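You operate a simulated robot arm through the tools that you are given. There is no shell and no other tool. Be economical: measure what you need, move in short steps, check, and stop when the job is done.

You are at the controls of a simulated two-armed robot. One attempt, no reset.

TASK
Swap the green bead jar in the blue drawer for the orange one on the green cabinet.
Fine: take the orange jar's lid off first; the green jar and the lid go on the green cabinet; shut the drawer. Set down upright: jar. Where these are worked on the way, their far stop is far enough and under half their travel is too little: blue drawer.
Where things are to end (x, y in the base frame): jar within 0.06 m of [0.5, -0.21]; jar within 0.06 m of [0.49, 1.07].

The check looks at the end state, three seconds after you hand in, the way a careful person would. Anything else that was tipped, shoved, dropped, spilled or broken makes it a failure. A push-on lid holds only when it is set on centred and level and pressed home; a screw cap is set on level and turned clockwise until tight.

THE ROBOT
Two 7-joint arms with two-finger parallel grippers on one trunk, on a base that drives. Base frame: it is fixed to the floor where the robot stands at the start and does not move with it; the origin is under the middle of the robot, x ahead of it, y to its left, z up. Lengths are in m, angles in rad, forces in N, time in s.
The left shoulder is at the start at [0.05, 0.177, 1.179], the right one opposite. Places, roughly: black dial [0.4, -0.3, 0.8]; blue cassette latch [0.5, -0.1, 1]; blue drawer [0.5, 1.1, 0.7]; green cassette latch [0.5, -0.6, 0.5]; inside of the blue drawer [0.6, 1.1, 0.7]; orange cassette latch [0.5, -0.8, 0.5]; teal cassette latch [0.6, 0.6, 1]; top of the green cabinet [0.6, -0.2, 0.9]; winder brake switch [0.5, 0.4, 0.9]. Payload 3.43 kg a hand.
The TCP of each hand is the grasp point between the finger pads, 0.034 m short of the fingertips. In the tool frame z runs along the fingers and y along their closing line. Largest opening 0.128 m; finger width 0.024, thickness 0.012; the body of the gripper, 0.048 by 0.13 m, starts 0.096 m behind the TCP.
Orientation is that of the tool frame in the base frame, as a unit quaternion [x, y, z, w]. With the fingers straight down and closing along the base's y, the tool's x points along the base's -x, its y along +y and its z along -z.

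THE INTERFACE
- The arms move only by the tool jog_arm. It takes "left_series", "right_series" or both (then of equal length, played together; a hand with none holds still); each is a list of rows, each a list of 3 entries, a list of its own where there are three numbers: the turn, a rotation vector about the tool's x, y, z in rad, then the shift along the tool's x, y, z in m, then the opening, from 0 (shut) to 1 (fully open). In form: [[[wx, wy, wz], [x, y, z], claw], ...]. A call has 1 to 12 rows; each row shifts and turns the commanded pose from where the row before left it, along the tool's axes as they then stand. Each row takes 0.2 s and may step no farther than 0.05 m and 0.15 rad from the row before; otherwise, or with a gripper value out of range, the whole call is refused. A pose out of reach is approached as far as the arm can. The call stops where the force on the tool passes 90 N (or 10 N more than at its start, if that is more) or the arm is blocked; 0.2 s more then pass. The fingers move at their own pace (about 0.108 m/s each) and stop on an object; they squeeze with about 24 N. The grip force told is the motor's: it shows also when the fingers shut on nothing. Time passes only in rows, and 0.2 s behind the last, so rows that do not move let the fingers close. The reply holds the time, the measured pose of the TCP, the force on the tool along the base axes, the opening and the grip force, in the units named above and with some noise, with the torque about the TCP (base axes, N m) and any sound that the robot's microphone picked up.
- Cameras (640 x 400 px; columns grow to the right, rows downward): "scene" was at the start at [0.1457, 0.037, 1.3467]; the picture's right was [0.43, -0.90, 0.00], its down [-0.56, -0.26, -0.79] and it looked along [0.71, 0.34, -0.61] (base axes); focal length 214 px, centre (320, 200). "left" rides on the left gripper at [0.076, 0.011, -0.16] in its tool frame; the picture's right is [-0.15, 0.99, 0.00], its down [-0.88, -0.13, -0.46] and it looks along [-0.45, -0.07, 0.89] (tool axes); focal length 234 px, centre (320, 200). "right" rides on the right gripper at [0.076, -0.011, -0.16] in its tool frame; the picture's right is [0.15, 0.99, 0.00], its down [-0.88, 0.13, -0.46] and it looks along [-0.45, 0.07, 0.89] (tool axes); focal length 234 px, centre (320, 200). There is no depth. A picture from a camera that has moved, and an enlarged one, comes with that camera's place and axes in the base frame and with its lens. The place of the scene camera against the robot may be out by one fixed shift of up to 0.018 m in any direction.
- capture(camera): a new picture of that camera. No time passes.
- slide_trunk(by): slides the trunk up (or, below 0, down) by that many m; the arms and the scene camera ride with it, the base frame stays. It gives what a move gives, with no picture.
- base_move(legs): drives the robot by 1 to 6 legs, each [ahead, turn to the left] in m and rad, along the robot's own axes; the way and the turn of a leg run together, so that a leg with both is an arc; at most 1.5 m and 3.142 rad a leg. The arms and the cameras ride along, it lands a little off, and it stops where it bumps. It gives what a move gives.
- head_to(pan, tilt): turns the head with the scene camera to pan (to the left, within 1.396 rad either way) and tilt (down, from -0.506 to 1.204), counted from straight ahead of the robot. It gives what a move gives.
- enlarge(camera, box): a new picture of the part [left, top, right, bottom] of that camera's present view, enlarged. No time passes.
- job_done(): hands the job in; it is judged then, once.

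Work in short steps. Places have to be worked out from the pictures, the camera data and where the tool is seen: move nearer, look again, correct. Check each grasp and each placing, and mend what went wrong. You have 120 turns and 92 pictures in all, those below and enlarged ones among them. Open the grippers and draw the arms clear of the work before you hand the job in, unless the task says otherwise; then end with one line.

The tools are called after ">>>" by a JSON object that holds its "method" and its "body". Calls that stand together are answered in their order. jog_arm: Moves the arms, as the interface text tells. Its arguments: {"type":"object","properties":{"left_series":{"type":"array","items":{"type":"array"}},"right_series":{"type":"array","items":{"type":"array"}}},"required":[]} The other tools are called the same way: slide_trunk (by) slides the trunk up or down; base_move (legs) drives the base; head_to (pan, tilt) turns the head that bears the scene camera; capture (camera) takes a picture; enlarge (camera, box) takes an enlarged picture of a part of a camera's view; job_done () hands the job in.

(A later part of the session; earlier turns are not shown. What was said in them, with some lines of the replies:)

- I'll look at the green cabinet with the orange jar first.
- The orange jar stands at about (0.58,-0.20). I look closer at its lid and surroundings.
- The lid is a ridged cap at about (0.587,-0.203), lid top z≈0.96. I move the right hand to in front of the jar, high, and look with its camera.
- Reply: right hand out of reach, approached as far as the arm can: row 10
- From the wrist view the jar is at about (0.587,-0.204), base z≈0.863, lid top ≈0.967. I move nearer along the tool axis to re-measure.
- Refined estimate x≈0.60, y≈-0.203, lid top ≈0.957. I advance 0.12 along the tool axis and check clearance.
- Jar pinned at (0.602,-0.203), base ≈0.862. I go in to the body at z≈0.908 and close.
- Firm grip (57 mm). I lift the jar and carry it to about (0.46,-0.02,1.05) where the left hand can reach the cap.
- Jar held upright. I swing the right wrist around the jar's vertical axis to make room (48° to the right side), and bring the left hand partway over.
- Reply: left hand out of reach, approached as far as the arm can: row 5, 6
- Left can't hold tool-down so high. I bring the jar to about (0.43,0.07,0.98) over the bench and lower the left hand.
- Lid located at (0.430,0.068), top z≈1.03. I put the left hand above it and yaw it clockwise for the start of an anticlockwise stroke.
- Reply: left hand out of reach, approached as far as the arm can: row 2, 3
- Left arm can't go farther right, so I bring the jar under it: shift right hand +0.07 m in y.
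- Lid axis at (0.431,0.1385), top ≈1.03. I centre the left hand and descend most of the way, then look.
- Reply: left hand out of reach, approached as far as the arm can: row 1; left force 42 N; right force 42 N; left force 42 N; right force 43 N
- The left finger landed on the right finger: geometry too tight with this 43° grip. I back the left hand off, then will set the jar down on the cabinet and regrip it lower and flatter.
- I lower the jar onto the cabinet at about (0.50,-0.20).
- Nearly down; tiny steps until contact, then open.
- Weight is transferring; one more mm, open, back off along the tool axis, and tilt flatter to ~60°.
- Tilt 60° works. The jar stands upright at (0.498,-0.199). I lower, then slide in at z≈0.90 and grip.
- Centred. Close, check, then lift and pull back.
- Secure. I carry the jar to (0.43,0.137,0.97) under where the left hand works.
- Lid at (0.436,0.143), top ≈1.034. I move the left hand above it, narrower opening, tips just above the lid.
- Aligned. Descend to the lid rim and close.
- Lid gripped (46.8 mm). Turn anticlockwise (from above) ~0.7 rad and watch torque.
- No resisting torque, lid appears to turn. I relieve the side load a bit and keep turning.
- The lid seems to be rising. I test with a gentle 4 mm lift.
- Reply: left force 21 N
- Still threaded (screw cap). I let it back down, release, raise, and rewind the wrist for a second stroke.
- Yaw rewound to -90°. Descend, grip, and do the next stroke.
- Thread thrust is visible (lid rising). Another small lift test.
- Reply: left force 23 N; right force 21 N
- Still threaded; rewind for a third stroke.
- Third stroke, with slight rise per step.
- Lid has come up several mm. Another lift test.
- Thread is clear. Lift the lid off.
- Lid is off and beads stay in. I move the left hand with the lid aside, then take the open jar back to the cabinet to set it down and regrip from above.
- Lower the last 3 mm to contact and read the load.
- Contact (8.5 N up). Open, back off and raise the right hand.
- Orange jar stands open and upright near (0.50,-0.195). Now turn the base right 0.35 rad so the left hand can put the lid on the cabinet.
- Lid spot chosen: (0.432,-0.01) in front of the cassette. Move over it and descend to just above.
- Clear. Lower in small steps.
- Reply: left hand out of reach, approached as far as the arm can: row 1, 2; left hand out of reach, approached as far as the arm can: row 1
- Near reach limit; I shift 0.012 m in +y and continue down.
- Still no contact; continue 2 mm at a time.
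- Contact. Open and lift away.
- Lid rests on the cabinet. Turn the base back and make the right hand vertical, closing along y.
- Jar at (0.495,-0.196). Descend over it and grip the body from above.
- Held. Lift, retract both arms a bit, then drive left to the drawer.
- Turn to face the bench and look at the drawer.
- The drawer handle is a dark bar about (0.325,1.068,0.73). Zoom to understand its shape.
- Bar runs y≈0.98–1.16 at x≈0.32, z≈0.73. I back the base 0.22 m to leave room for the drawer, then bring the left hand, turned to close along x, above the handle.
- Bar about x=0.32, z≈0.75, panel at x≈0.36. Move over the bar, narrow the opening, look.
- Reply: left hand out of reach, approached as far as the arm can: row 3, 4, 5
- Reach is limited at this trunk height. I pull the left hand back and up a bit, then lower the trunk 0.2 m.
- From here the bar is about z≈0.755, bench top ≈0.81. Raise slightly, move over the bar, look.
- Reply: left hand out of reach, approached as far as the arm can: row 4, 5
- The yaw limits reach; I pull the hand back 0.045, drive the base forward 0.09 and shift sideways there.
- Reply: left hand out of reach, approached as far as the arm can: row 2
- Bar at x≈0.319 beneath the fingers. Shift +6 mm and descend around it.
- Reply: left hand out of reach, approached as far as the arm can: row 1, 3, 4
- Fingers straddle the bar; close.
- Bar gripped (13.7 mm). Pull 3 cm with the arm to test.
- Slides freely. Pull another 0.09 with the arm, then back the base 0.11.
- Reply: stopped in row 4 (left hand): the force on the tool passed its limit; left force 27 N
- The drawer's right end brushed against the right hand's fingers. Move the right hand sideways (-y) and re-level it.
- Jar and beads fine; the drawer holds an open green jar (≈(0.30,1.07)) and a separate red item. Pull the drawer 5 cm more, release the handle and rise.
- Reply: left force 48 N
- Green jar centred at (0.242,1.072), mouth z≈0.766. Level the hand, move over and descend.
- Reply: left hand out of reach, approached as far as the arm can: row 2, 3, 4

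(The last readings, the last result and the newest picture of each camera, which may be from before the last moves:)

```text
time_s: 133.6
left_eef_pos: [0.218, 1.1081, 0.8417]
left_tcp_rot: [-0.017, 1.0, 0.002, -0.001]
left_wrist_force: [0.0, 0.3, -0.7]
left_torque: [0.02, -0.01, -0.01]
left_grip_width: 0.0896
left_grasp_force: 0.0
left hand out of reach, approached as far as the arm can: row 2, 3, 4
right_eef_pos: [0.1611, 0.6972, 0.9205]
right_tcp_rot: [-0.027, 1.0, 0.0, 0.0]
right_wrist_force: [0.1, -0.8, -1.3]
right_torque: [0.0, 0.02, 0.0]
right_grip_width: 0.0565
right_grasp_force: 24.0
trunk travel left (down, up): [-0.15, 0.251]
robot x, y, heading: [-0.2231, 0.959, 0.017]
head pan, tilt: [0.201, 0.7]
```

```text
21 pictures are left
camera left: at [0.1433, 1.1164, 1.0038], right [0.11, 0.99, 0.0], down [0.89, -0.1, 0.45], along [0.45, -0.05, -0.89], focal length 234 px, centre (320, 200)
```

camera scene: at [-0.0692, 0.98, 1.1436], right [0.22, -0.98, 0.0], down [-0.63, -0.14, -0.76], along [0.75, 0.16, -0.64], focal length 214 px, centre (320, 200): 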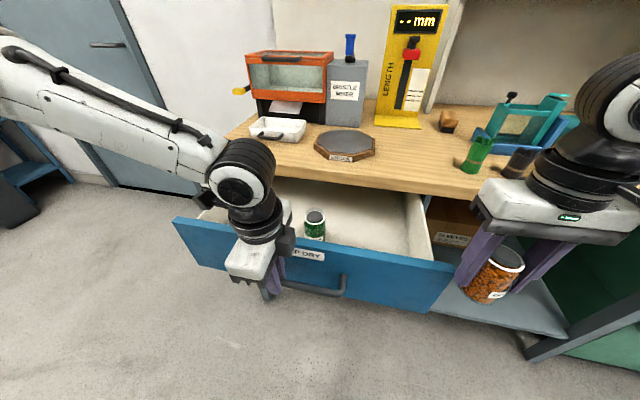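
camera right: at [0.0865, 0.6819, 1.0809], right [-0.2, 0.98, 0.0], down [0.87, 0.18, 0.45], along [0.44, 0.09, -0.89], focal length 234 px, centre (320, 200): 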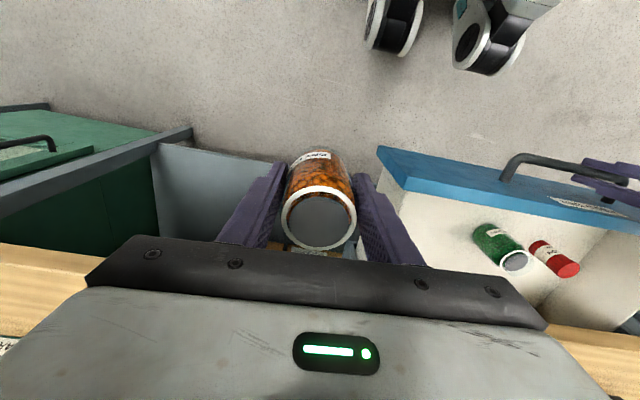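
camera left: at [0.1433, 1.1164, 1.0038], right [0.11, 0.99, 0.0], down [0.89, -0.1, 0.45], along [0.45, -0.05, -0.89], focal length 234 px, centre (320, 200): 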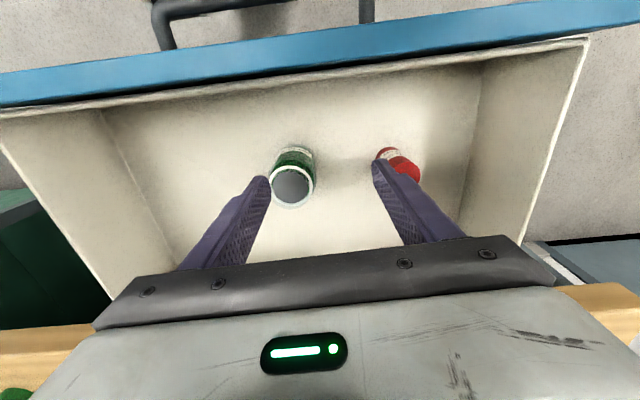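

Left can't reach far enough right; a 0.15 rad base turn to the right fixes that (hand stays above the drawer). Raise a bit first.

>>> {"method": "jog_arm", "body": {"left_series": [[[0, 0, 0], [0, 0, -0.04], 0.7], [[0, 0, 0], [0, 0, -0.02], 0.7], [[0, 0, 0], [0, 0, 0], 0.7]]}}

>>> {"method": "base_move", "body": {"legs": [[0, -0.16]]}}

>>> {"method": "capture", "body": {"camera": "left"}}

```text
time_s: 134.4
left_eef_pos: [0.2173, 1.1068, 0.9061]
left_tcp_rot: [-0.017, 1.0, 0.002, 0.0]
left_wrist_force: [-0.1, 0.1, 0.3]
left_torque: [-0.03, -0.03, 0.01]
left_grip_width: 0.0897
left_grasp_force: 0.0
right_eef_pos: [0.161, 0.6971, 0.9208]
right_tcp_rot: [-0.027, 1.0, 0.0, 0.0]
right_wrist_force: [-0.4, -0.5, -1.7]
right_torque: [-0.03, -0.01, 0.04]
right_grip_width: 0.0568
right_grasp_force: 24.0
trunk travel left (down, up): [-0.15, 0.251]
robot x, y, heading: [-0.2165, 0.9577, 0.016]
head pan, tilt: [0.201, 0.7]
```

```text
time_s: 135.5
left_eef_pos: [0.2369, 1.0356, 0.9051]
left_tcp_rot: [0.062, 0.998, 0.002, -0.001]
left_wrist_force: [-0.2, -1.0, -0.6]
left_torque: [0.02, 0.0, -0.02]
left_grip_width: 0.0896
left_grasp_force: 0.0
right_eef_pos: [0.1138, 0.6393, 0.9201]
right_tcp_rot: [0.053, 0.999, 0.0, -0.001]
right_wrist_force: [-0.8, 0.2, -1.8]
right_torque: [0.02, -0.01, 0.03]
right_grip_width: 0.0568
right_grasp_force: 24.1
trunk travel left (down, up): [-0.15, 0.251]
robot x, y, heading: [-0.2182, 0.9595, -0.146]
head pan, tilt: [0.201, 0.7]
```

```text
20 pictures are left
camera left: at [0.1633, 1.0559, 1.0653], right [0.27, 0.96, 0.0], down [0.86, -0.24, 0.45], along [0.44, -0.12, -0.89], focal length 234 px, centre (320, 200)
```

left: 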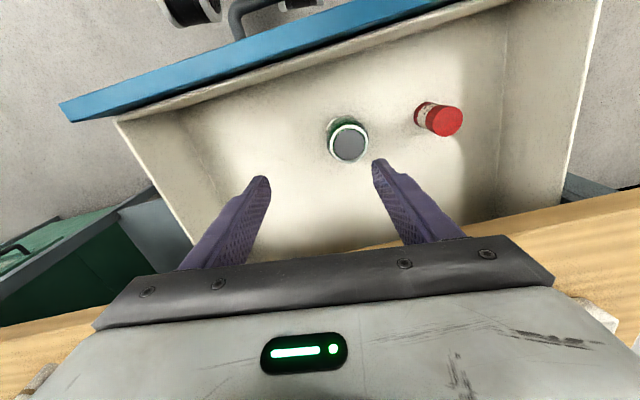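

Green jar at (0.242,1.073). Shift +0.037 along tool y, descend and grip.

>>> {"method": "jog_arm", "body": {"left_series": [[[0, 0, 0], [0, 0.037, 0], 0.7], [[0, 0, 0], [0, 0, 0.045], 0.7], [[0, 0, 0], [0, 0, 0.045], 0.7], [[0, 0, 0], [0, 0, 0.045], 0.7], [[0, 0, 0], [0, 0, 0.035], 0.7], [[0, 0, 0], [0, 0, 0], 0.7]]}}

>>> {"method": "capture", "body": {"camera": "left"}}

```text
time_s: 136.9
left_eef_pos: [0.242, 1.0728, 0.7355]
left_tcp_rot: [0.062, 0.998, 0.003, -0.001]
left_wrist_force: [-0.4, 0.3, -1.0]
left_torque: [-0.01, 0.01, 0.01]
left_grip_width: 0.0898
left_grasp_force: 0.0
right_eef_pos: [0.1149, 0.6392, 0.9204]
right_tcp_rot: [0.053, 0.999, 0.0, -0.001]
right_wrist_force: [0.7, 0.1, -1.6]
right_torque: [0.01, -0.01, 0.02]
right_grip_width: 0.0568
right_grasp_force: 24.3
trunk travel left (down, up): [-0.15, 0.251]
robot x, y, heading: [-0.2181, 0.9557, -0.145]
head pan, tilt: [0.201, 0.7]
```

```text
19 pictures are left
camera left: at [0.1696, 1.0926, 0.8961], right [0.27, 0.96, 0.0], down [0.86, -0.24, 0.45], along [0.44, -0.12, -0.89], focal length 234 px, centre (320, 200)
```

left: 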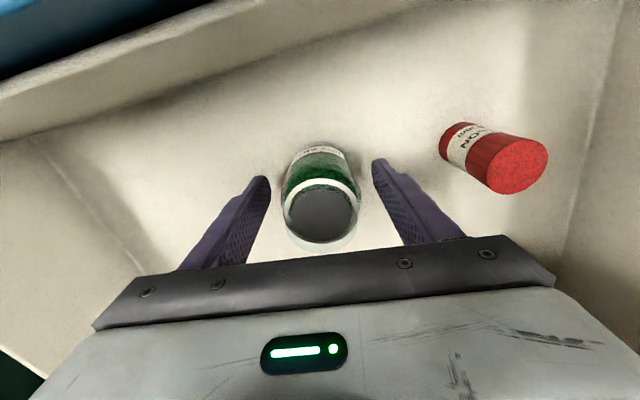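

Centred on the green jar; close and lift straight up.

>>> {"method": "jog_arm", "body": {"left_series": [[[0, 0, 0], [0, 0, 0], 0], [[0, 0, 0], [0, 0, 0], 0], [[0, 0, 0], [0, 0, 0], 0], [[0, 0, 0], [0, 0, -0.045], 0], [[0, 0, 0], [0, 0, -0.045], 0], [[0, 0, 0], [0, 0, -0.045], 0], [[0, 0, 0], [0, 0, -0.045], 0], [[0, 0, 0], [0, 0, -0.045], 0], [[0, 0, 0], [0, 0, 0], 0]]}}

>>> {"method": "capture", "body": {"camera": "left"}}

```text
time_s: 138.9
left_eef_pos: [0.2403, 1.0726, 0.9612]
left_tcp_rot: [0.063, 0.998, 0.001, -0.001]
left_wrist_force: [0.2, 0.3, -1.9]
left_torque: [-0.01, 0.0, 0.01]
left_grip_width: 0.0568
left_grasp_force: 24.1
right_eef_pos: [0.1147, 0.6391, 0.9193]
right_tcp_rot: [0.053, 0.999, 0.0, -0.001]
right_wrist_force: [-0.8, -0.3, -1.7]
right_torque: [-0.01, 0.01, 0.0]
right_grip_width: 0.0567
right_grasp_force: 24.1
trunk travel left (down, up): [-0.15, 0.251]
robot x, y, heading: [-0.2201, 0.961, -0.143]
head pan, tilt: [0.201, 0.7]
```

```text
18 pictures are left
camera left: at [0.168, 1.0931, 1.1215], right [0.27, 0.96, 0.0], down [0.86, -0.24, 0.45], along [0.44, -0.12, -0.89], focal length 234 px, centre (320, 200)
```

left: 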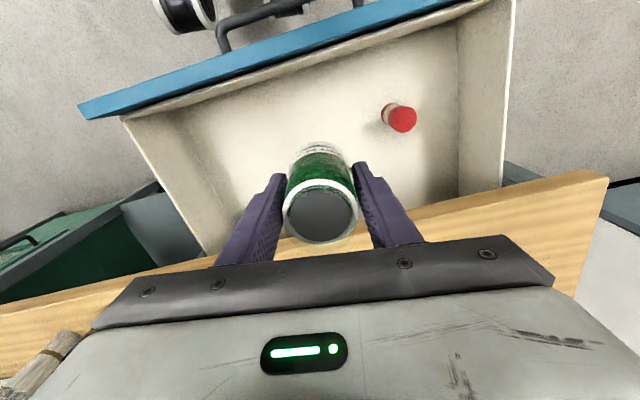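

Green jar secured. Turn the base left 0.5 rad so the right hand can place the orange jar.

>>> {"method": "base_move", "body": {"legs": [[0, 0.5]]}}

>>> {"method": "capture", "body": {"camera": "right"}}

```text
time_s: 140.7
left_eef_pos: [0.1343, 1.276, 0.9608]
left_tcp_rot: [-0.182, 0.983, 0.001, -0.001]
left_wrist_force: [-0.3, 0.2, -0.8]
left_torque: [0.01, 0.04, 0.0]
left_grip_width: 0.0569
left_grasp_force: 24.2
right_eef_pos: [0.225, 0.8354, 0.92]
right_tcp_rot: [-0.193, 0.981, -0.001, -0.001]
right_wrist_force: [0.1, 0.2, -1.7]
right_torque: [-0.01, 0.01, 0.0]
right_grip_width: 0.0565
right_grasp_force: 23.9
trunk travel left (down, up): [-0.15, 0.251]
robot x, y, heading: [-0.2213, 0.9584, 0.344]
head pan, tilt: [0.201, 0.7]
```

```text
17 pictures are left
camera right: at [0.1601, 0.7964, 1.0806], right [-0.51, 0.86, 0.0], down [0.77, 0.45, 0.45], along [0.39, 0.23, -0.89], focal length 234 px, centre (320, 200)
```

right: 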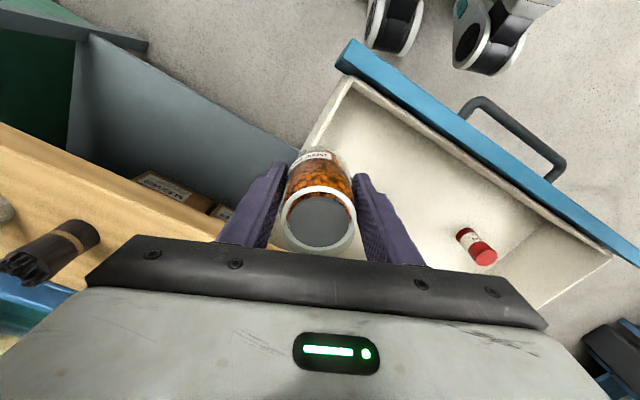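

Move the orange jar over the spot (0.25,1.072) and descend near the drawer floor.

>>> {"method": "jog_arm", "body": {"right_series": [[[0, 0, 0], [-0.0187, 0.035, 0], 0], [[0, 0, 0], [-0.0187, 0.035, 0], 0], [[0, 0, 0], [-0.0187, 0.035, 0], 0], [[0, 0, 0], [-0.0187, 0.035, 0], 0], [[0, 0, 0], [-0.0187, 0.035, 0], 0], [[0, 0, 0], [-0.0187, 0.035, 0], 0], [[0, 0, 0], [0, 0, 0.04], 0], [[0, 0, 0], [0, 0, 0.04], 0], [[0, 0, 0], [0, 0, 0.04], 0], [[0, 0, 0], [0, 0, 0.04], 0], [[0, 0, 0], [0, 0, 0.01], 0], [[0, 0, 0], [0, 0, 0], 0]]}}

>>> {"method": "capture", "body": {"camera": "right"}}

```text
time_s: 143.3
left_eef_pos: [0.1333, 1.2767, 0.9607]
left_tcp_rot: [-0.182, 0.983, 0.001, -0.001]
left_wrist_force: [0.1, 0.4, -1.2]
left_torque: [0.01, -0.02, 0.01]
left_grip_width: 0.0569
left_grasp_force: 24.2
right_eef_pos: [0.2516, 1.0714, 0.751]
right_tcp_rot: [-0.192, 0.981, -0.001, -0.001]
right_wrist_force: [-0.2, -0.5, -2.0]
right_torque: [-0.04, -0.03, -0.01]
right_grip_width: 0.0566
right_grasp_force: 23.6
trunk travel left (down, up): [-0.15, 0.251]
robot x, y, heading: [-0.2194, 0.959, 0.346]
head pan, tilt: [0.201, 0.7]
```

```text
16 pictures are left
camera right: at [0.1863, 1.0334, 0.9102], right [-0.51, 0.86, 0.0], down [0.77, 0.45, 0.45], along [0.39, 0.23, -0.89], focal length 234 px, centre (320, 200)
```

right: 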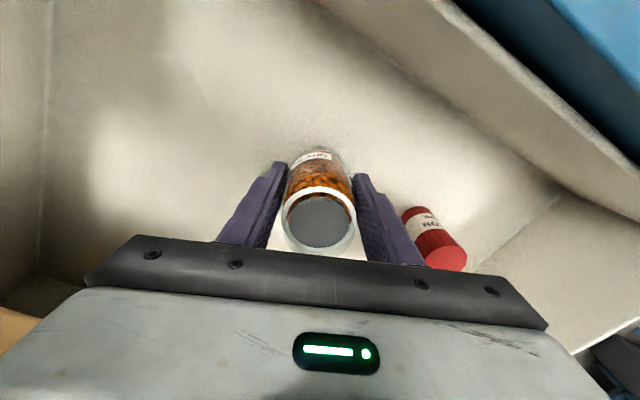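

Clear of the red item. Lower gradually.

>>> {"method": "jog_arm", "body": {"right_series": [[[0, 0, 0], [0, 0, 0.006], 0], [[0, 0, 0], [0, 0, 0.006], 0], [[0, 0, 0], [0, 0, 0], 0]]}}

>>> {"method": "jog_arm", "body": {"right_series": [[[0, 0, 0], [0, 0, 0.003], 0], [[0, 0, 0], [0, 0, 0], 0]]}}

>>> {"method": "jog_arm", "body": {"right_series": [[[0, 0, 0], [0, 0, 0.003], 0], [[0, 0, 0], [0, 0, 0], 0]]}}

```text
time_s: 144.1
left_eef_pos: [0.1333, 1.2767, 0.9599]
left_tcp_rot: [-0.182, 0.983, 0.001, -0.001]
left_wrist_force: [-0.2, -0.8, -1.4]
left_torque: [-0.03, 0.03, 0.07]
left_grip_width: 0.0566
left_grasp_force: 24.2
right_eef_pos: [0.2502, 1.0725, 0.7386]
right_tcp_rot: [-0.192, 0.981, 0.0, -0.001]
right_wrist_force: [0.8, -0.4, -1.5]
right_torque: [-0.01, -0.02, 0.03]
right_grip_width: 0.0567
right_grasp_force: 24.2
trunk travel left (down, up): [-0.15, 0.251]
robot x, y, heading: [-0.2159, 0.9609, 0.355]
head pan, tilt: [0.201, 0.7]
```

```text
time_s: 144.7
left_eef_pos: [0.1328, 1.2752, 0.9609]
left_tcp_rot: [-0.181, 0.983, 0.001, -0.001]
left_wrist_force: [-0.2, -0.3, -2.5]
left_torque: [0.0, 0.02, 0.0]
left_grip_width: 0.0569
left_grasp_force: 24.3
right_eef_pos: [0.2511, 1.0725, 0.7346]
right_tcp_rot: [-0.192, 0.981, 0.0, -0.001]
right_wrist_force: [0.0, 0.2, -1.2]
right_torque: [0.03, -0.03, 0.02]
right_grip_width: 0.0571
right_grasp_force: 24.0
trunk travel left (down, up): [-0.15, 0.251]
robot x, y, heading: [-0.2207, 0.9616, 0.345]
head pan, tilt: [0.201, 0.7]
```

```text
time_s: 145.3
left_eef_pos: [0.1313, 1.276, 0.9611]
left_tcp_rot: [-0.183, 0.983, 0.001, -0.001]
left_wrist_force: [0.7, -0.3, -1.2]
left_torque: [-0.03, 0.0, 0.04]
left_grip_width: 0.0572
left_grasp_force: 23.9
right_eef_pos: [0.2497, 1.0727, 0.7353]
right_tcp_rot: [-0.192, 0.981, 0.0, 0.002]
right_wrist_force: [0.2, -3.3, 15.6]
right_torque: [-0.21, 0.13, 0.09]
right_grip_width: 0.0566
right_grasp_force: 24.2
trunk travel left (down, up): [-0.15, 0.251]
robot x, y, heading: [-0.2174, 0.9564, 0.342]
head pan, tilt: [0.201, 0.7]
```

Contact. Ease 1 mm, open, lift away.

>>> {"method": "jog_arm", "body": {"right_series": [[[0, 0, 0], [0, 0, -0.0015], 0], [[0, 0, 0], [0, 0, 0], 0.62], [[0, 0, 0], [0, 0, 0], 0.62], [[0, 0, 0], [0, 0, -0.03], 0.62], [[0, 0, 0], [0, 0, -0.045], 0.62], [[0, 0, 0], [0, 0, -0.045], 0.62], [[0, 0, 0], [0, 0, -0.045], 0.62], [[0, 0, 0], [0, 0, 0], 0.62]]}}

>>> {"method": "capture", "body": {"camera": "right"}}

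```text
time_s: 147.1
left_eef_pos: [0.1332, 1.2762, 0.9608]
left_tcp_rot: [-0.181, 0.983, 0.001, -0.002]
left_wrist_force: [0.5, -0.4, -1.1]
left_torque: [-0.05, 0.0, -0.01]
left_grip_width: 0.0567
left_grasp_force: 24.1
right_eef_pos: [0.2488, 1.0737, 0.8991]
right_tcp_rot: [-0.192, 0.981, 0.0, 0.0]
right_wrist_force: [0.0, -0.1, 0.1]
right_torque: [-0.01, 0.04, 0.02]
right_grip_width: 0.0794
right_grasp_force: 0.0
trunk travel left (down, up): [-0.15, 0.251]
robot x, y, heading: [-0.2196, 0.9607, 0.35]
head pan, tilt: [0.201, 0.7]
```

```text
15 pictures are left
camera right: at [0.184, 1.0346, 1.0597], right [-0.51, 0.86, 0.0], down [0.77, 0.45, 0.45], along [0.39, 0.23, -0.89], focal length 234 px, centre (320, 200)
```

right: 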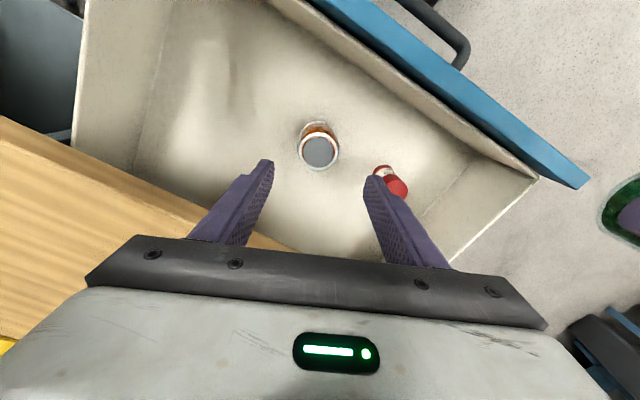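

Orange jar stands at (0.250,1.073) in the drawer (≈0.485 when shut). Bring the closed right hand in front of the drawer panel.

>>> {"method": "jog_arm", "body": {"right_series": [[[0, 0, 0.128], [0, 0, 0], 0], [[0, 0, 0.128], [0, 0, 0], 0], [[0, 0, 0.128], [0, 0, 0], 0], [[0, 0, 0], [0.041, -0.026, 0], 0], [[0, 0, 0], [0.041, -0.026, 0], 0], [[0, 0, 0], [0.041, -0.026, 0], 0], [[0, 0, 0], [0.041, -0.026, 0], 0], [[0, 0, 0], [0.041, -0.026, 0], 0], [[0, 0, 0], [0, 0, 0], 0]]}}

>>> {"method": "head_to", "body": {"pan": -0.1, "tilt": 0.9}}

>>> {"method": "capture", "body": {"camera": "scene"}}

```text
time_s: 149.1
left_eef_pos: [0.1339, 1.2765, 0.9609]
left_tcp_rot: [-0.183, 0.983, 0.002, 0.0]
left_wrist_force: [-0.4, 0.4, -1.3]
left_torque: [0.0, 0.02, -0.01]
left_grip_width: 0.0568
left_grasp_force: 23.9
right_eef_pos: [0.0455, 0.9413, 0.8987]
right_tcp_rot: [-0.001, 1.0, 0.0, -0.001]
right_wrist_force: [-0.3, -0.8, 0.4]
right_torque: [0.03, 0.01, 0.02]
right_grip_width: 0.0
right_grasp_force: 24.2
trunk travel left (down, up): [-0.15, 0.251]
robot x, y, heading: [-0.2185, 0.9598, 0.347]
head pan, tilt: [0.201, 0.7]
```

```text
time_s: 149.9
left_eef_pos: [0.1332, 1.2763, 0.9609]
left_tcp_rot: [-0.182, 0.983, 0.002, -0.001]
left_wrist_force: [-0.6, 0.0, -1.7]
left_torque: [0.0, -0.02, -0.02]
left_grip_width: 0.057
left_grasp_force: 24.3
right_eef_pos: [0.0447, 0.9423, 0.8991]
right_tcp_rot: [-0.001, 1.0, -0.001, 0.0]
right_wrist_force: [0.0, 1.6, 1.1]
right_torque: [0.01, 0.02, 0.01]
right_grip_width: 0.0
right_grasp_force: 23.7
trunk travel left (down, up): [-0.15, 0.251]
robot x, y, heading: [-0.2188, 0.9597, 0.345]
head pan, tilt: [-0.099, 0.901]
```

```text
14 pictures are left
camera scene: at [-0.0829, 1.0015, 1.1274], right [0.25, -0.97, 0.0], down [-0.76, -0.19, -0.62], along [0.6, 0.15, -0.78], focal length 214 px, centre (320, 200)
```

scene: 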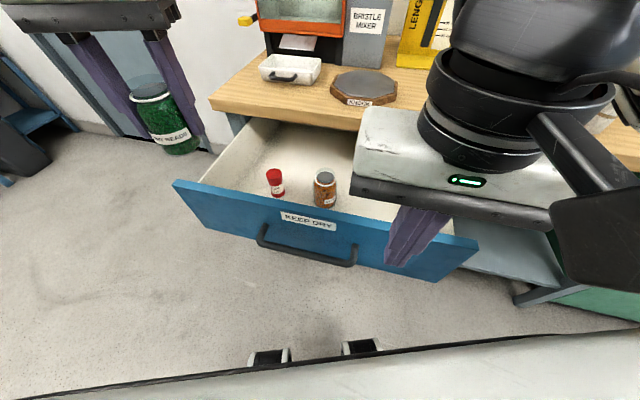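

Good position. Lower in front of the panel and push gently in.

>>> {"method": "jog_arm", "body": {"right_series": [[[0, 0, 0], [0, 0, 0.045], 0], [[0, 0, 0], [0, 0, 0.045], 0], [[0, 0, 0], [0, 0, 0.04], 0], [[0, 0, 0], [-0.02, 0, 0], 0], [[0, 0, 0], [-0.015, 0, 0], 0], [[0, 0, 0], [-0.01, 0, 0], 0], [[0, 0, 0], [-0.008, 0, 0], 0], [[0, 0, 0], [-0.008, 0, 0], 0], [[0, 0, 0], [-0.008, 0, 0], 0], [[0, 0, 0], [-0.01, 0, 0], 0], [[0, 0, 0], [-0.012, 0, 0], 0], [[0, 0, 0], [-0.012, 0, 0], 0]]}}

>>> {"method": "capture", "body": {"camera": "scene"}}

```text
time_s: 152.5
left_eef_pos: [0.1334, 1.2771, 0.9612]
left_tcp_rot: [-0.182, 0.983, 0.0, -0.001]
left_wrist_force: [-0.5, -0.3, -1.4]
left_torque: [-0.01, -0.01, 0.0]
left_grip_width: 0.0568
left_grasp_force: 24.1
right_eef_pos: [0.1505, 0.9403, 0.7689]
right_tcp_rot: [0.0, 1.0, 0.0, 0.0]
right_wrist_force: [0.0, -0.2, 0.1]
right_torque: [-0.02, -0.01, 0.0]
right_grip_width: 0.0
right_grasp_force: 23.9
trunk travel left (down, up): [-0.15, 0.251]
robot x, y, heading: [-0.2183, 0.9563, 0.349]
head pan, tilt: [-0.099, 0.901]
```

```text
13 pictures are left
camera scene: at [-0.0828, 1.0014, 1.1273], right [0.25, -0.97, 0.0], down [-0.76, -0.19, -0.62], along [0.6, 0.15, -0.78], focal length 214 px, centre (320, 200)
```

scene: 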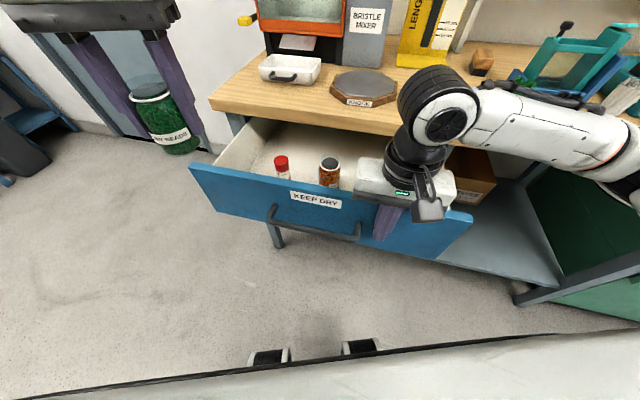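

Drawer is moving in smoothly. Continue.

>>> {"method": "jog_arm", "body": {"right_series": [[[0, 0, 0], [-0.014, 0, 0], 0], [[0, 0, 0], [-0.015, 0, 0], 0], [[0, 0, 0], [-0.015, 0, 0], 0], [[0, 0, 0], [-0.015, 0, 0], 0], [[0, 0, 0], [-0.015, 0, 0], 0], [[0, 0, 0], [-0.015, 0, 0], 0], [[0, 0, 0], [-0.015, 0, 0], 0], [[0, 0, 0], [-0.015, 0, 0], 0], [[0, 0, 0], [-0.015, 0, 0], 0], [[0, 0, 0], [-0.015, 0, 0], 0], [[0, 0, 0], [-0.01, 0, 0], 0], [[0, 0, 0], [-0.01, 0, 0], 0]]}}

>>> {"method": "jog_arm", "body": {"right_series": [[[0, 0, 0], [-0.006, 0, 0], 0], [[0, 0, 0], [-0.006, 0, 0], 0], [[0, 0, 0], [-0.005, 0, 0], 0], [[0, 0, 0], [-0.005, 0, 0], 0], [[0, 0, 0], [-0.005, 0, 0], 0], [[0, 0, 0], [0, 0, 0], 0]]}}

>>> {"method": "capture", "body": {"camera": "scene"}}

```text
time_s: 155.1
left_eef_pos: [0.1323, 1.2771, 0.9611]
left_tcp_rot: [-0.183, 0.983, 0.001, -0.001]
left_wrist_force: [0.0, 0.3, -2.7]
left_torque: [0.0, 0.02, -0.03]
left_grip_width: 0.0567
left_grasp_force: 23.7
right_eef_pos: [0.3179, 0.9419, 0.7672]
right_tcp_rot: [-0.001, 1.0, -0.001, -0.001]
right_wrist_force: [0.8, -0.3, -0.6]
right_torque: [-0.01, -0.02, 0.03]
right_grip_width: 0.0002
right_grasp_force: 23.9
trunk travel left (down, up): [-0.15, 0.251]
robot x, y, heading: [-0.2205, 0.9589, 0.35]
head pan, tilt: [-0.099, 0.901]
```

```text
time_s: 156.5
left_eef_pos: [0.1321, 1.2766, 0.9609]
left_tcp_rot: [-0.183, 0.983, 0.001, -0.001]
left_wrist_force: [-0.3, 0.4, -1.6]
left_torque: [-0.01, 0.01, -0.02]
left_grip_width: 0.0568
left_grasp_force: 24.1
right_eef_pos: [0.3452, 0.9417, 0.7694]
right_tcp_rot: [-0.002, 1.0, 0.0, -0.001]
right_wrist_force: [-0.3, -0.9, 0.3]
right_torque: [0.02, -0.04, -0.02]
right_grip_width: 0.0
right_grasp_force: 23.7
trunk travel left (down, up): [-0.15, 0.251]
robot x, y, heading: [-0.2181, 0.957, 0.347]
head pan, tilt: [-0.099, 0.901]
```

```text
12 pictures are left
camera scene: at [-0.0829, 1.0014, 1.1273], right [0.25, -0.97, 0.0], down [-0.76, -0.19, -0.62], along [0.6, 0.15, -0.78], focal length 214 px, centre (320, 200)
```

scene: 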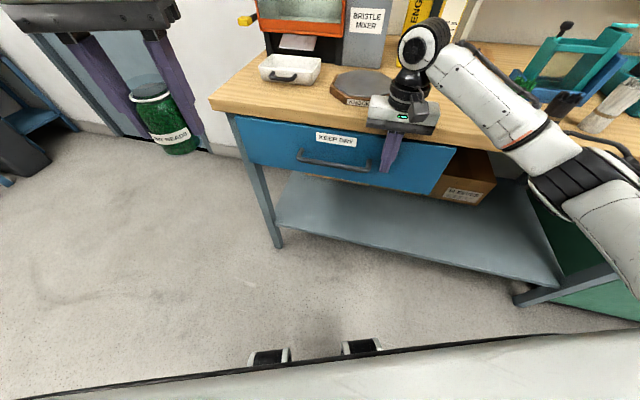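

Nearly shut; press on until it resists.

>>> {"method": "jog_arm", "body": {"right_series": [[[0, 0, 0], [-0.004, 0, 0], 0], [[0, 0, 0], [-0.004, 0, 0], 0], [[0, 0, 0], [0, 0, 0], 0]]}}

>>> {"method": "jog_arm", "body": {"right_series": [[[0, 0, 0], [-0.004, 0, 0], 0], [[0, 0, 0], [-0.003, 0, 0], 0], [[0, 0, 0], [0, 0, 0], 0]]}}

```text
time_s: 157.3
left_eef_pos: [0.1291, 1.275, 0.9625]
left_tcp_rot: [-0.182, 0.983, 0.002, 0.002]
left_wrist_force: [-1.2, 0.0, -1.8]
left_torque: [0.03, 0.01, 0.01]
left_grip_width: 0.0568
left_grasp_force: 23.2
right_eef_pos: [0.3464, 0.9419, 0.7683]
right_tcp_rot: [-0.005, 1.0, -0.002, -0.008]
right_wrist_force: [-57.6, -7.8, -10.6]
right_torque: [0.51, -2.77, -0.63]
right_grip_width: 0.0
right_grasp_force: 24.0
trunk travel left (down, up): [-0.15, 0.251]
robot x, y, heading: [-0.2225, 0.9547, 0.343]
head pan, tilt: [-0.099, 0.901]
```

```text
time_s: 157.8
left_eef_pos: [0.1299, 1.2747, 0.9625]
left_tcp_rot: [-0.182, 0.983, 0.001, 0.0]
left_wrist_force: [0.0, 0.5, -1.6]
left_torque: [-0.01, 0.02, 0.04]
left_grip_width: 0.0568
left_grasp_force: 23.7
right_eef_pos: [0.344, 0.9422, 0.7684]
right_tcp_rot: [-0.011, 1.0, -0.005, -0.018]
right_wrist_force: [-26.1, -6.0, 10.6]
right_torque: [0.13, -1.45, -0.43]
right_grip_width: 0.0002
right_grasp_force: 24.2
trunk travel left (down, up): [-0.15, 0.251]
robot x, y, heading: [-0.2201, 0.9613, 0.347]
head pan, tilt: [-0.099, 0.901]
stopped in row 2 (right hand): the force on the tool passed its limit (the readings are from after the stop); the commanded pose is now the measured one
```

Hard stop reached: drawer shut. Retreat the right hand, raise the trunk.

>>> {"method": "jog_arm", "body": {"right_series": [[[0, 0, 0], [0.03, 0, 0], 0], [[0, -0.036, 0], [0.045, 0, 0], 0.1], [[0, 0, 0], [0.03, -0.02, -0.03], 0.1], [[0, 0, 0], [0, -0.03, -0.04], 0.1], [[0, 0, 0], [0, -0.03, -0.04], 0.1], [[0, 0, 0], [0, 0, 0], 0.1]]}}

>>> {"method": "slide_trunk", "body": {"by": 0.2}}

>>> {"method": "head_to", "body": {"pan": 0.0, "tilt": 0.85}}

>>> {"method": "capture", "body": {"camera": "scene"}}

```text
time_s: 159.2
left_eef_pos: [0.1318, 1.2768, 0.9601]
left_tcp_rot: [-0.182, 0.983, 0.001, -0.002]
left_wrist_force: [-0.4, 0.4, -1.5]
left_torque: [0.02, 0.02, 0.0]
left_grip_width: 0.0568
left_grasp_force: 23.8
right_eef_pos: [0.2433, 0.8596, 0.8794]
right_tcp_rot: [-0.009, 1.0, -0.005, 0.0]
right_wrist_force: [0.9, -0.6, -0.3]
right_torque: [0.0, -0.01, -0.01]
right_grip_width: 0.0128
right_grasp_force: 0.0
trunk travel left (down, up): [-0.15, 0.251]
robot x, y, heading: [-0.2184, 0.9567, 0.351]
head pan, tilt: [-0.099, 0.901]
```

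```text
time_s: 161.4
left_eef_pos: [0.1322, 1.2763, 1.16]
left_tcp_rot: [-0.183, 0.983, 0.001, 0.0]
left_wrist_force: [0.4, -0.3, -1.9]
left_torque: [-0.01, -0.03, 0.01]
left_grip_width: 0.0568
left_grasp_force: 24.0
right_eef_pos: [0.2428, 0.8612, 1.0789]
right_tcp_rot: [-0.01, 1.0, -0.004, 0.0]
right_wrist_force: [-0.3, 0.5, 0.8]
right_torque: [0.01, -0.03, -0.01]
right_grip_width: 0.0127
right_grasp_force: 0.0
trunk travel left (down, up): [-0.35, 0.051]
robot x, y, heading: [-0.2202, 0.963, 0.345]
head pan, tilt: [-0.099, 0.901]
```

```text
time_s: 162.1
left_eef_pos: [0.1318, 1.2764, 1.1599]
left_tcp_rot: [-0.183, 0.983, 0.001, -0.002]
left_wrist_force: [0.3, 0.4, -2.4]
left_torque: [0.0, -0.03, -0.04]
left_grip_width: 0.0568
left_grasp_force: 24.3
right_eef_pos: [0.2433, 0.86, 1.0786]
right_tcp_rot: [-0.009, 1.0, -0.004, 0.001]
right_wrist_force: [-0.3, 0.7, -1.2]
right_torque: [0.01, 0.0, -0.04]
right_grip_width: 0.0125
right_grasp_force: 0.0
trunk travel left (down, up): [-0.35, 0.051]
robot x, y, heading: [-0.2223, 0.9623, 0.348]
head pan, tilt: [0.0, 0.85]
```

```text
11 pictures are left
camera scene: at [-0.0833, 1.0094, 1.3312], right [0.34, -0.94, 0.0], down [-0.71, -0.26, -0.66], along [0.62, 0.22, -0.75], focal length 214 px, centre (320, 200)
```

scene: 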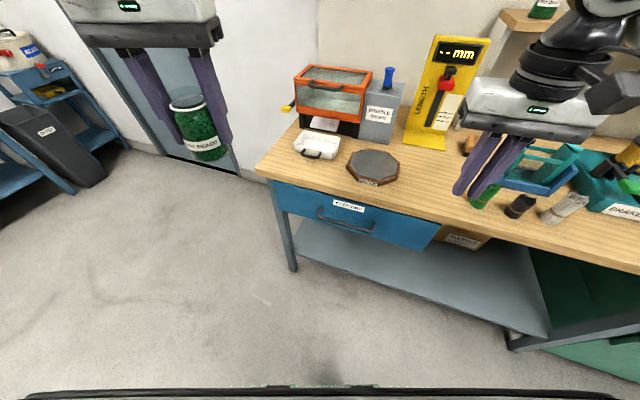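

Drawer shut, bench undisturbed. Drive back to the cabinet, ending turned right so the left hand faces the target.

>>> {"method": "base_move", "body": {"legs": [[0, -1.693], [0.985, 0]]}}

>>> {"method": "base_move", "body": {"legs": [[0, 0.595]]}}

>>> {"method": "capture", "body": {"camera": "left"}}

```text
time_s: 171.3
left_eef_pos: [0.2553, -0.3883, 1.1617]
left_tcp_rot: [0.616, 0.787, 0.001, 0.0]
left_wrist_force: [-0.5, -0.4, -2.4]
left_torque: [-0.02, 0.02, 0.0]
left_grip_width: 0.0566
left_grasp_force: 24.4
right_eef_pos: [-0.1707, -0.4475, 1.0796]
right_tcp_rot: [0.743, 0.669, -0.003, -0.003]
right_wrist_force: [-0.3, -0.8, -1.2]
right_torque: [0.0, 0.02, -0.01]
right_grip_width: 0.0129
right_grasp_force: 0.1
trunk travel left (down, up): [-0.35, 0.051]
robot x, y, heading: [-0.0179, 0.0009, -1.347]
head pan, tilt: [0.0, 0.85]
```

```text
time_s: 173.3
left_eef_pos: [0.427, -0.1705, 1.161]
left_tcp_rot: [0.36, 0.933, 0.002, 0.0]
left_wrist_force: [-0.2, -0.2, -2.2]
left_torque: [-0.04, 0.02, 0.01]
left_grip_width: 0.0567
left_grasp_force: 24.7
right_eef_pos: [0.1057, -0.4576, 1.0776]
right_tcp_rot: [0.516, 0.857, -0.005, -0.002]
right_wrist_force: [0.2, 1.1, 0.1]
right_torque: [-0.02, 0.01, -0.03]
right_grip_width: 0.0125
right_grasp_force: 0.2
trunk travel left (down, up): [-0.35, 0.051]
robot x, y, heading: [-0.0179, 0.0, -0.757]
head pan, tilt: [0.0, 0.85]
```

```text
10 pictures are left
camera left: at [0.3787, -0.1106, 1.3211], right [0.77, 0.63, 0.0], down [0.56, -0.69, 0.45], along [0.29, -0.35, -0.89], focal length 234 px, centre (320, 200)
```

left: 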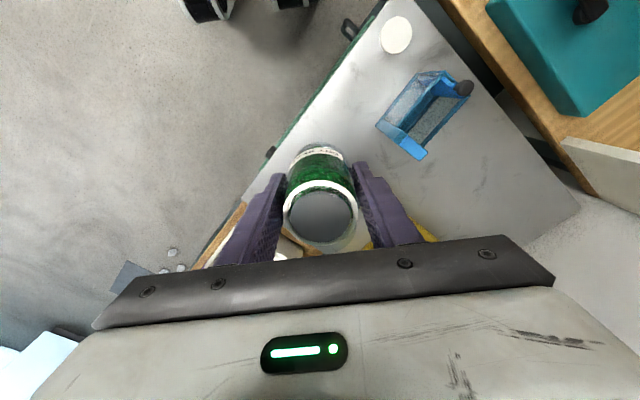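

Lid and cassette undisturbed. Move over (0.50,-0.21) and descend.

>>> {"method": "jog_arm", "body": {"left_series": [[[0, 0, 0], [-0.0387, 0.0094, 0], 0], [[0, 0, 0], [-0.0387, 0.0094, 0], 0], [[0, 0, 0], [0, 0, 0.045], 0], [[0, 0, 0], [0, 0, 0.045], 0], [[0, 0, 0], [0, 0, 0.045], 0], [[0, 0, 0], [0, 0, 0.045], 0], [[0, 0, 0], [0, 0, 0.045], 0], [[0, 0, 0], [0, 0, 0], 0]]}}

>>> {"method": "capture", "body": {"camera": "left"}}

```text
time_s: 175.1
left_eef_pos: [0.5106, -0.1924, 0.9357]
left_tcp_rot: [0.359, 0.933, 0.001, -0.001]
left_wrist_force: [0.3, 0.4, -1.5]
left_torque: [0.01, 0.01, -0.03]
left_grip_width: 0.0566
left_grasp_force: 24.2
left hand out of reach, approached as far as the arm can: row 2
right_eef_pos: [0.1059, -0.4572, 1.079]
right_tcp_rot: [0.516, 0.856, -0.004, -0.001]
right_wrist_force: [-0.2, 1.0, 0.1]
right_torque: [0.04, 0.02, 0.03]
right_grip_width: 0.0126
right_grasp_force: 0.1
trunk travel left (down, up): [-0.35, 0.051]
robot x, y, heading: [-0.0145, -0.003, -0.754]
head pan, tilt: [0.0, 0.85]
```

```text
9 pictures are left
camera left: at [0.4631, -0.1319, 1.0957], right [0.77, 0.63, 0.0], down [0.56, -0.69, 0.45], along [0.29, -0.35, -0.89], focal length 234 px, centre (320, 200)
```

left: 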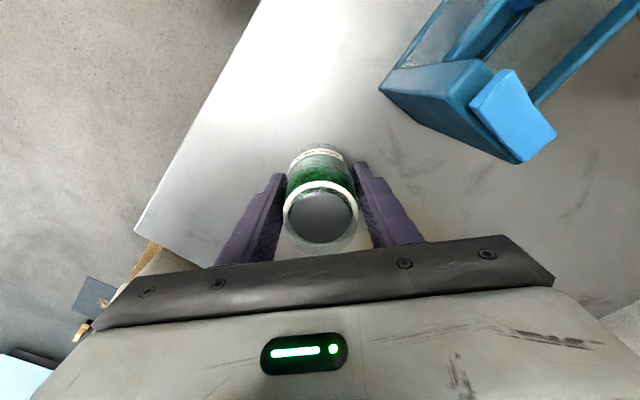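

At (0.511,-0.192), 2 cm off; nudge closer and lower slowly.

>>> {"method": "jog_arm", "body": {"left_series": [[[0, 0, 0], [-0.002, -0.013, 0], 0], [[0, 0, 0], [0, 0, 0.01], 0], [[0, 0, 0], [0, 0, 0.006], 0], [[0, 0, 0], [0, 0, 0], 0]]}}

>>> {"method": "jog_arm", "body": {"left_series": [[[0, 0, 0], [0, 0, 0.003], 0], [[0, 0, 0], [0, 0, 0], 0]]}}

>>> {"method": "jog_arm", "body": {"left_series": [[[0, 0, 0], [0, 0, 0.0025], 0], [[0, 0, 0], [0, 0, 0], 0]]}}

```text
time_s: 176.1
left_eef_pos: [0.5048, -0.1915, 0.9232]
left_tcp_rot: [0.36, 0.933, 0.0, 0.001]
left_wrist_force: [-0.2, 0.4, -1.8]
left_torque: [-0.01, -0.04, -0.02]
left_grip_width: 0.0566
left_grasp_force: 23.7
left hand out of reach, approached as far as the arm can: row 1, 2
right_eef_pos: [0.1058, -0.4575, 1.0787]
right_tcp_rot: [0.516, 0.857, -0.005, -0.001]
right_wrist_force: [-0.8, -0.5, -0.4]
right_torque: [0.01, 0.01, 0.0]
right_grip_width: 0.013
right_grasp_force: 0.0
trunk travel left (down, up): [-0.35, 0.051]
robot x, y, heading: [-0.015, 0.0051, -0.754]
head pan, tilt: [0.0, 0.85]
```

```text
time_s: 176.7
left_eef_pos: [0.5038, -0.1899, 0.922]
left_tcp_rot: [0.361, 0.933, 0.0, 0.001]
left_wrist_force: [0.5, -0.1, -2.6]
left_torque: [0.02, 0.01, 0.0]
left_grip_width: 0.0566
left_grasp_force: 24.2
left hand out of reach, approached as far as the arm can: row 1
right_eef_pos: [0.1063, -0.4572, 1.0788]
right_tcp_rot: [0.516, 0.857, -0.004, -0.002]
right_wrist_force: [-0.4, -0.9, 1.1]
right_torque: [-0.03, 0.01, 0.03]
right_grip_width: 0.0128
right_grasp_force: 0.1
trunk travel left (down, up): [-0.35, 0.051]
robot x, y, heading: [-0.0116, 0.0015, -0.754]
head pan, tilt: [0.0, 0.85]
```

```text
time_s: 177.3
left_eef_pos: [0.503, -0.1899, 0.9192]
left_tcp_rot: [0.36, 0.933, 0.001, 0.0]
left_wrist_force: [0.0, -0.7, -1.0]
left_torque: [0.01, 0.01, -0.03]
left_grip_width: 0.0566
left_grasp_force: 24.4
right_eef_pos: [0.1063, -0.4571, 1.0775]
right_tcp_rot: [0.515, 0.857, -0.005, -0.002]
right_wrist_force: [0.1, 0.0, -0.6]
right_torque: [0.02, 0.0, 0.04]
right_grip_width: 0.0129
right_grasp_force: 0.1
trunk travel left (down, up): [-0.35, 0.051]
robot x, y, heading: [-0.0146, 0.004, -0.752]
head pan, tilt: [0.0, 0.85]
```

2 cm off is within tolerance. Continue down to contact.

>>> {"method": "jog_arm", "body": {"left_series": [[[0, 0, 0], [0, 0.002, 0.002], 0], [[0, 0, 0], [0, 0, 0], 0]]}}

>>> {"method": "jog_arm", "body": {"left_series": [[[0, 0, 0], [0, 0, 0.002], 0], [[0, 0, 0], [0, 0, 0], 0]]}}

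```text
time_s: 177.9
left_eef_pos: [0.5053, -0.1886, 0.9182]
left_tcp_rot: [0.359, 0.933, 0.001, 0.0]
left_wrist_force: [0.5, 0.6, -2.4]
left_torque: [0.01, 0.0, -0.01]
left_grip_width: 0.0565
left_grasp_force: 24.1
right_eef_pos: [0.1054, -0.4568, 1.0796]
right_tcp_rot: [0.516, 0.857, -0.005, -0.002]
right_wrist_force: [0.3, 0.5, -0.1]
right_torque: [-0.01, 0.02, -0.01]
right_grip_width: 0.0128
right_grasp_force: 0.0
trunk travel left (down, up): [-0.35, 0.051]
robot x, y, heading: [-0.0174, 0.002, -0.758]
head pan, tilt: [0.0, 0.85]
```

```text
time_s: 178.5
left_eef_pos: [0.5055, -0.1873, 0.9158]
left_tcp_rot: [0.36, 0.933, 0.0, 0.001]
left_wrist_force: [0.0, 0.1, 2.9]
left_torque: [0.07, 0.05, -0.01]
left_grip_width: 0.0568
left_grasp_force: 23.9
right_eef_pos: [0.1048, -0.4567, 1.0805]
right_tcp_rot: [0.516, 0.857, -0.004, -0.002]
right_wrist_force: [0.2, -1.1, -0.3]
right_torque: [0.0, 0.0, 0.0]
right_grip_width: 0.0129
right_grasp_force: 0.1
trunk travel left (down, up): [-0.35, 0.051]
robot x, y, heading: [-0.0175, -0.0002, -0.756]
head pan, tilt: [0.0, 0.85]
```

Contact at z≈0.916. Open, lift clear, and check.

>>> {"method": "jog_arm", "body": {"left_series": [[[0, 0, 0], [0, 0, 0], 0.62], [[0, 0, 0], [0, 0, 0], 0.62], [[0, 0, 0], [0, 0, -0.03], 0.62], [[0, 0, 0], [0, 0, -0.045], 0.62], [[0, 0, 0], [0, 0, -0.045], 0.62], [[0, 0, 0], [0, 0, -0.045], 0.62], [[0, 0, 0], [0, 0, -0.045], 0.62], [[0, 0, 0], [0.04, 0, 0], 0.62], [[0, 0, 0], [0.04, 0, 0], 0.62], [[0, 0, 0], [0.03, 0.03, 0], 0.62], [[0, 0, 0], [0, 0, 0], 0.62]]}}

>>> {"method": "head_to", "body": {"pan": 0.3, "tilt": 0.85}}

>>> {"method": "capture", "body": {"camera": "scene"}}

>>> {"method": "capture", "body": {"camera": "left"}}

```text
time_s: 180.9
left_eef_pos: [0.4443, -0.0929, 1.1258]
left_tcp_rot: [0.361, 0.933, 0.002, -0.001]
left_wrist_force: [0.0, -0.2, 0.1]
left_torque: [0.0, -0.01, -0.01]
left_grip_width: 0.0796
left_grasp_force: 0.0
right_eef_pos: [0.1062, -0.4572, 1.0773]
right_tcp_rot: [0.516, 0.857, -0.004, -0.002]
right_wrist_force: [0.6, -0.2, -0.5]
right_torque: [0.01, 0.02, 0.02]
right_grip_width: 0.0126
right_grasp_force: 0.0
trunk travel left (down, up): [-0.35, 0.051]
robot x, y, heading: [-0.0151, 0.0003, -0.753]
head pan, tilt: [0.0, 0.85]
```

```text
time_s: 181.7
left_eef_pos: [0.446, -0.0918, 1.1265]
left_tcp_rot: [0.361, 0.933, 0.001, -0.002]
left_wrist_force: [-0.6, -0.5, -1.3]
left_torque: [0.01, -0.01, 0.0]
left_grip_width: 0.0793
left_grasp_force: 0.1
right_eef_pos: [0.1052, -0.4584, 1.0788]
right_tcp_rot: [0.515, 0.857, -0.003, -0.002]
right_wrist_force: [0.3, -0.2, -0.6]
right_torque: [0.0, 0.0, 0.01]
right_grip_width: 0.0128
right_grasp_force: 0.0
trunk travel left (down, up): [-0.35, 0.051]
robot x, y, heading: [-0.0146, 0.001, -0.755]
head pan, tilt: [0.3, 0.85]
```

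```text
8 pictures are left
camera scene: at [0.1032, -0.0813, 1.3312], right [-0.44, -0.9, 0.0], down [-0.67, 0.33, -0.66], along [0.59, -0.29, -0.75], focal length 214 px, centre (320, 200)
```

scene: 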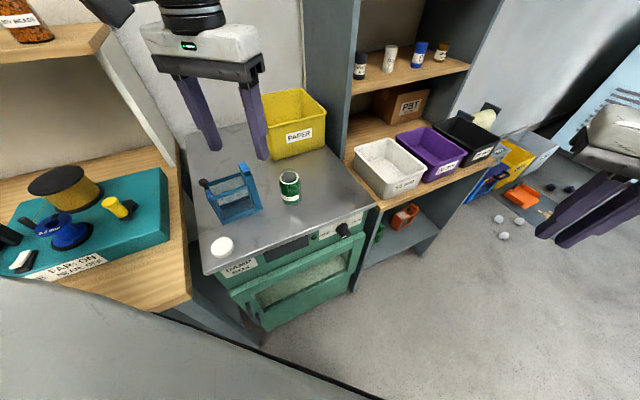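

```text
7 pictures are left
camera left: at [0.3972, -0.0326, 1.2856], right [0.77, 0.63, 0.0], down [0.56, -0.69, 0.45], along [0.29, -0.35, -0.89], focal length 234 px, centre (320, 200)
```

left: 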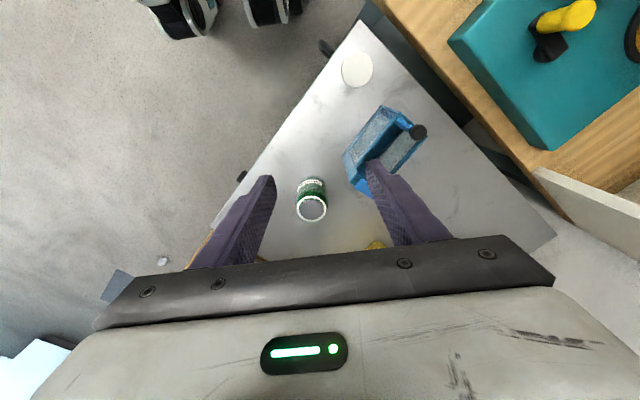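

Green jar upright at ≈(0.506,-0.187), lid on the cabinet, all else in place. Retract the left hand and open both grippers.

>>> {"method": "jog_arm", "body": {"left_series": [[[0, 0, 0], [0.01, -0.04, 0], 0.8], [[0, 0, 0], [0.02, -0.04, 0], 0.8], [[0, 0, 0], [0.02, -0.04, 0], 0.8], [[0, 0, 0], [0, 0, 0], 0.8]], "right_series": [[[0, 0, 0], [0, 0, 0], 0.8], [[0, 0, 0], [0, 0, 0], 0.8], [[0, 0, 0], [0, 0, 0], 0.8], [[0, 0, 0], [0, 0, 0], 0.8]]}}

>>> {"method": "enlarge", "body": {"camera": "scene", "box": [180, 120, 380, 260]}}

```text
time_s: 182.7
left_eef_pos: [0.3283, -0.1501, 1.1234]
left_tcp_rot: [0.36, 0.933, 0.001, 0.0]
left_wrist_force: [0.0, -0.2, 0.2]
left_torque: [0.0, -0.01, 0.02]
left_grip_width: 0.1025
left_grasp_force: 0.0
right_eef_pos: [0.1054, -0.4568, 1.0796]
right_tcp_rot: [0.516, 0.857, -0.005, -0.001]
right_wrist_force: [0.3, 0.0, -0.2]
right_torque: [0.02, 0.01, -0.04]
right_grip_width: 0.1022
right_grasp_force: 0.1
trunk travel left (down, up): [-0.35, 0.051]
robot x, y, heading: [-0.0169, -0.0018, -0.754]
head pan, tilt: [0.3, 0.85]
```

```text
2.86 times, centred on (280, 190) of scene
camera zoom: at [0.1031, -0.0807, 1.3313], right [-0.44, -0.9, 0.0], down [-0.67, 0.33, -0.66], along [0.59, -0.29, -0.75], focal length 613 px, centre (434, 229)
```

zoom: 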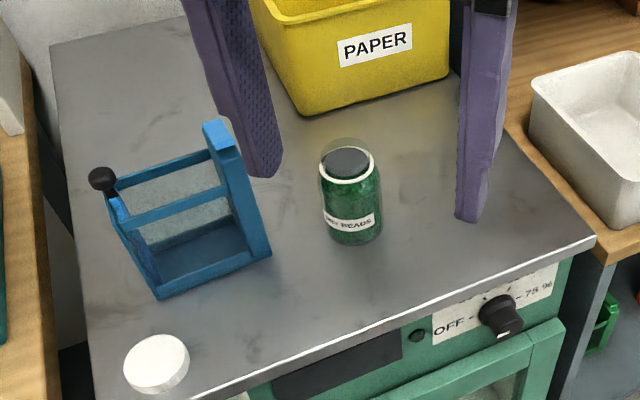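

Everything is in its final place, the grippers are open and the arms are clear, so I hand in.

>>> {"method": "job_done", "body": {}}

```text
The job is handed in.
```

The jars are swapped and the job is handed in: the open orange jar is in the shut blue drawer at about (0.485, 1.07), and the green jar is upright on the green cabinet at about (0.506, -0.187) with the orange jar's lid beside it.
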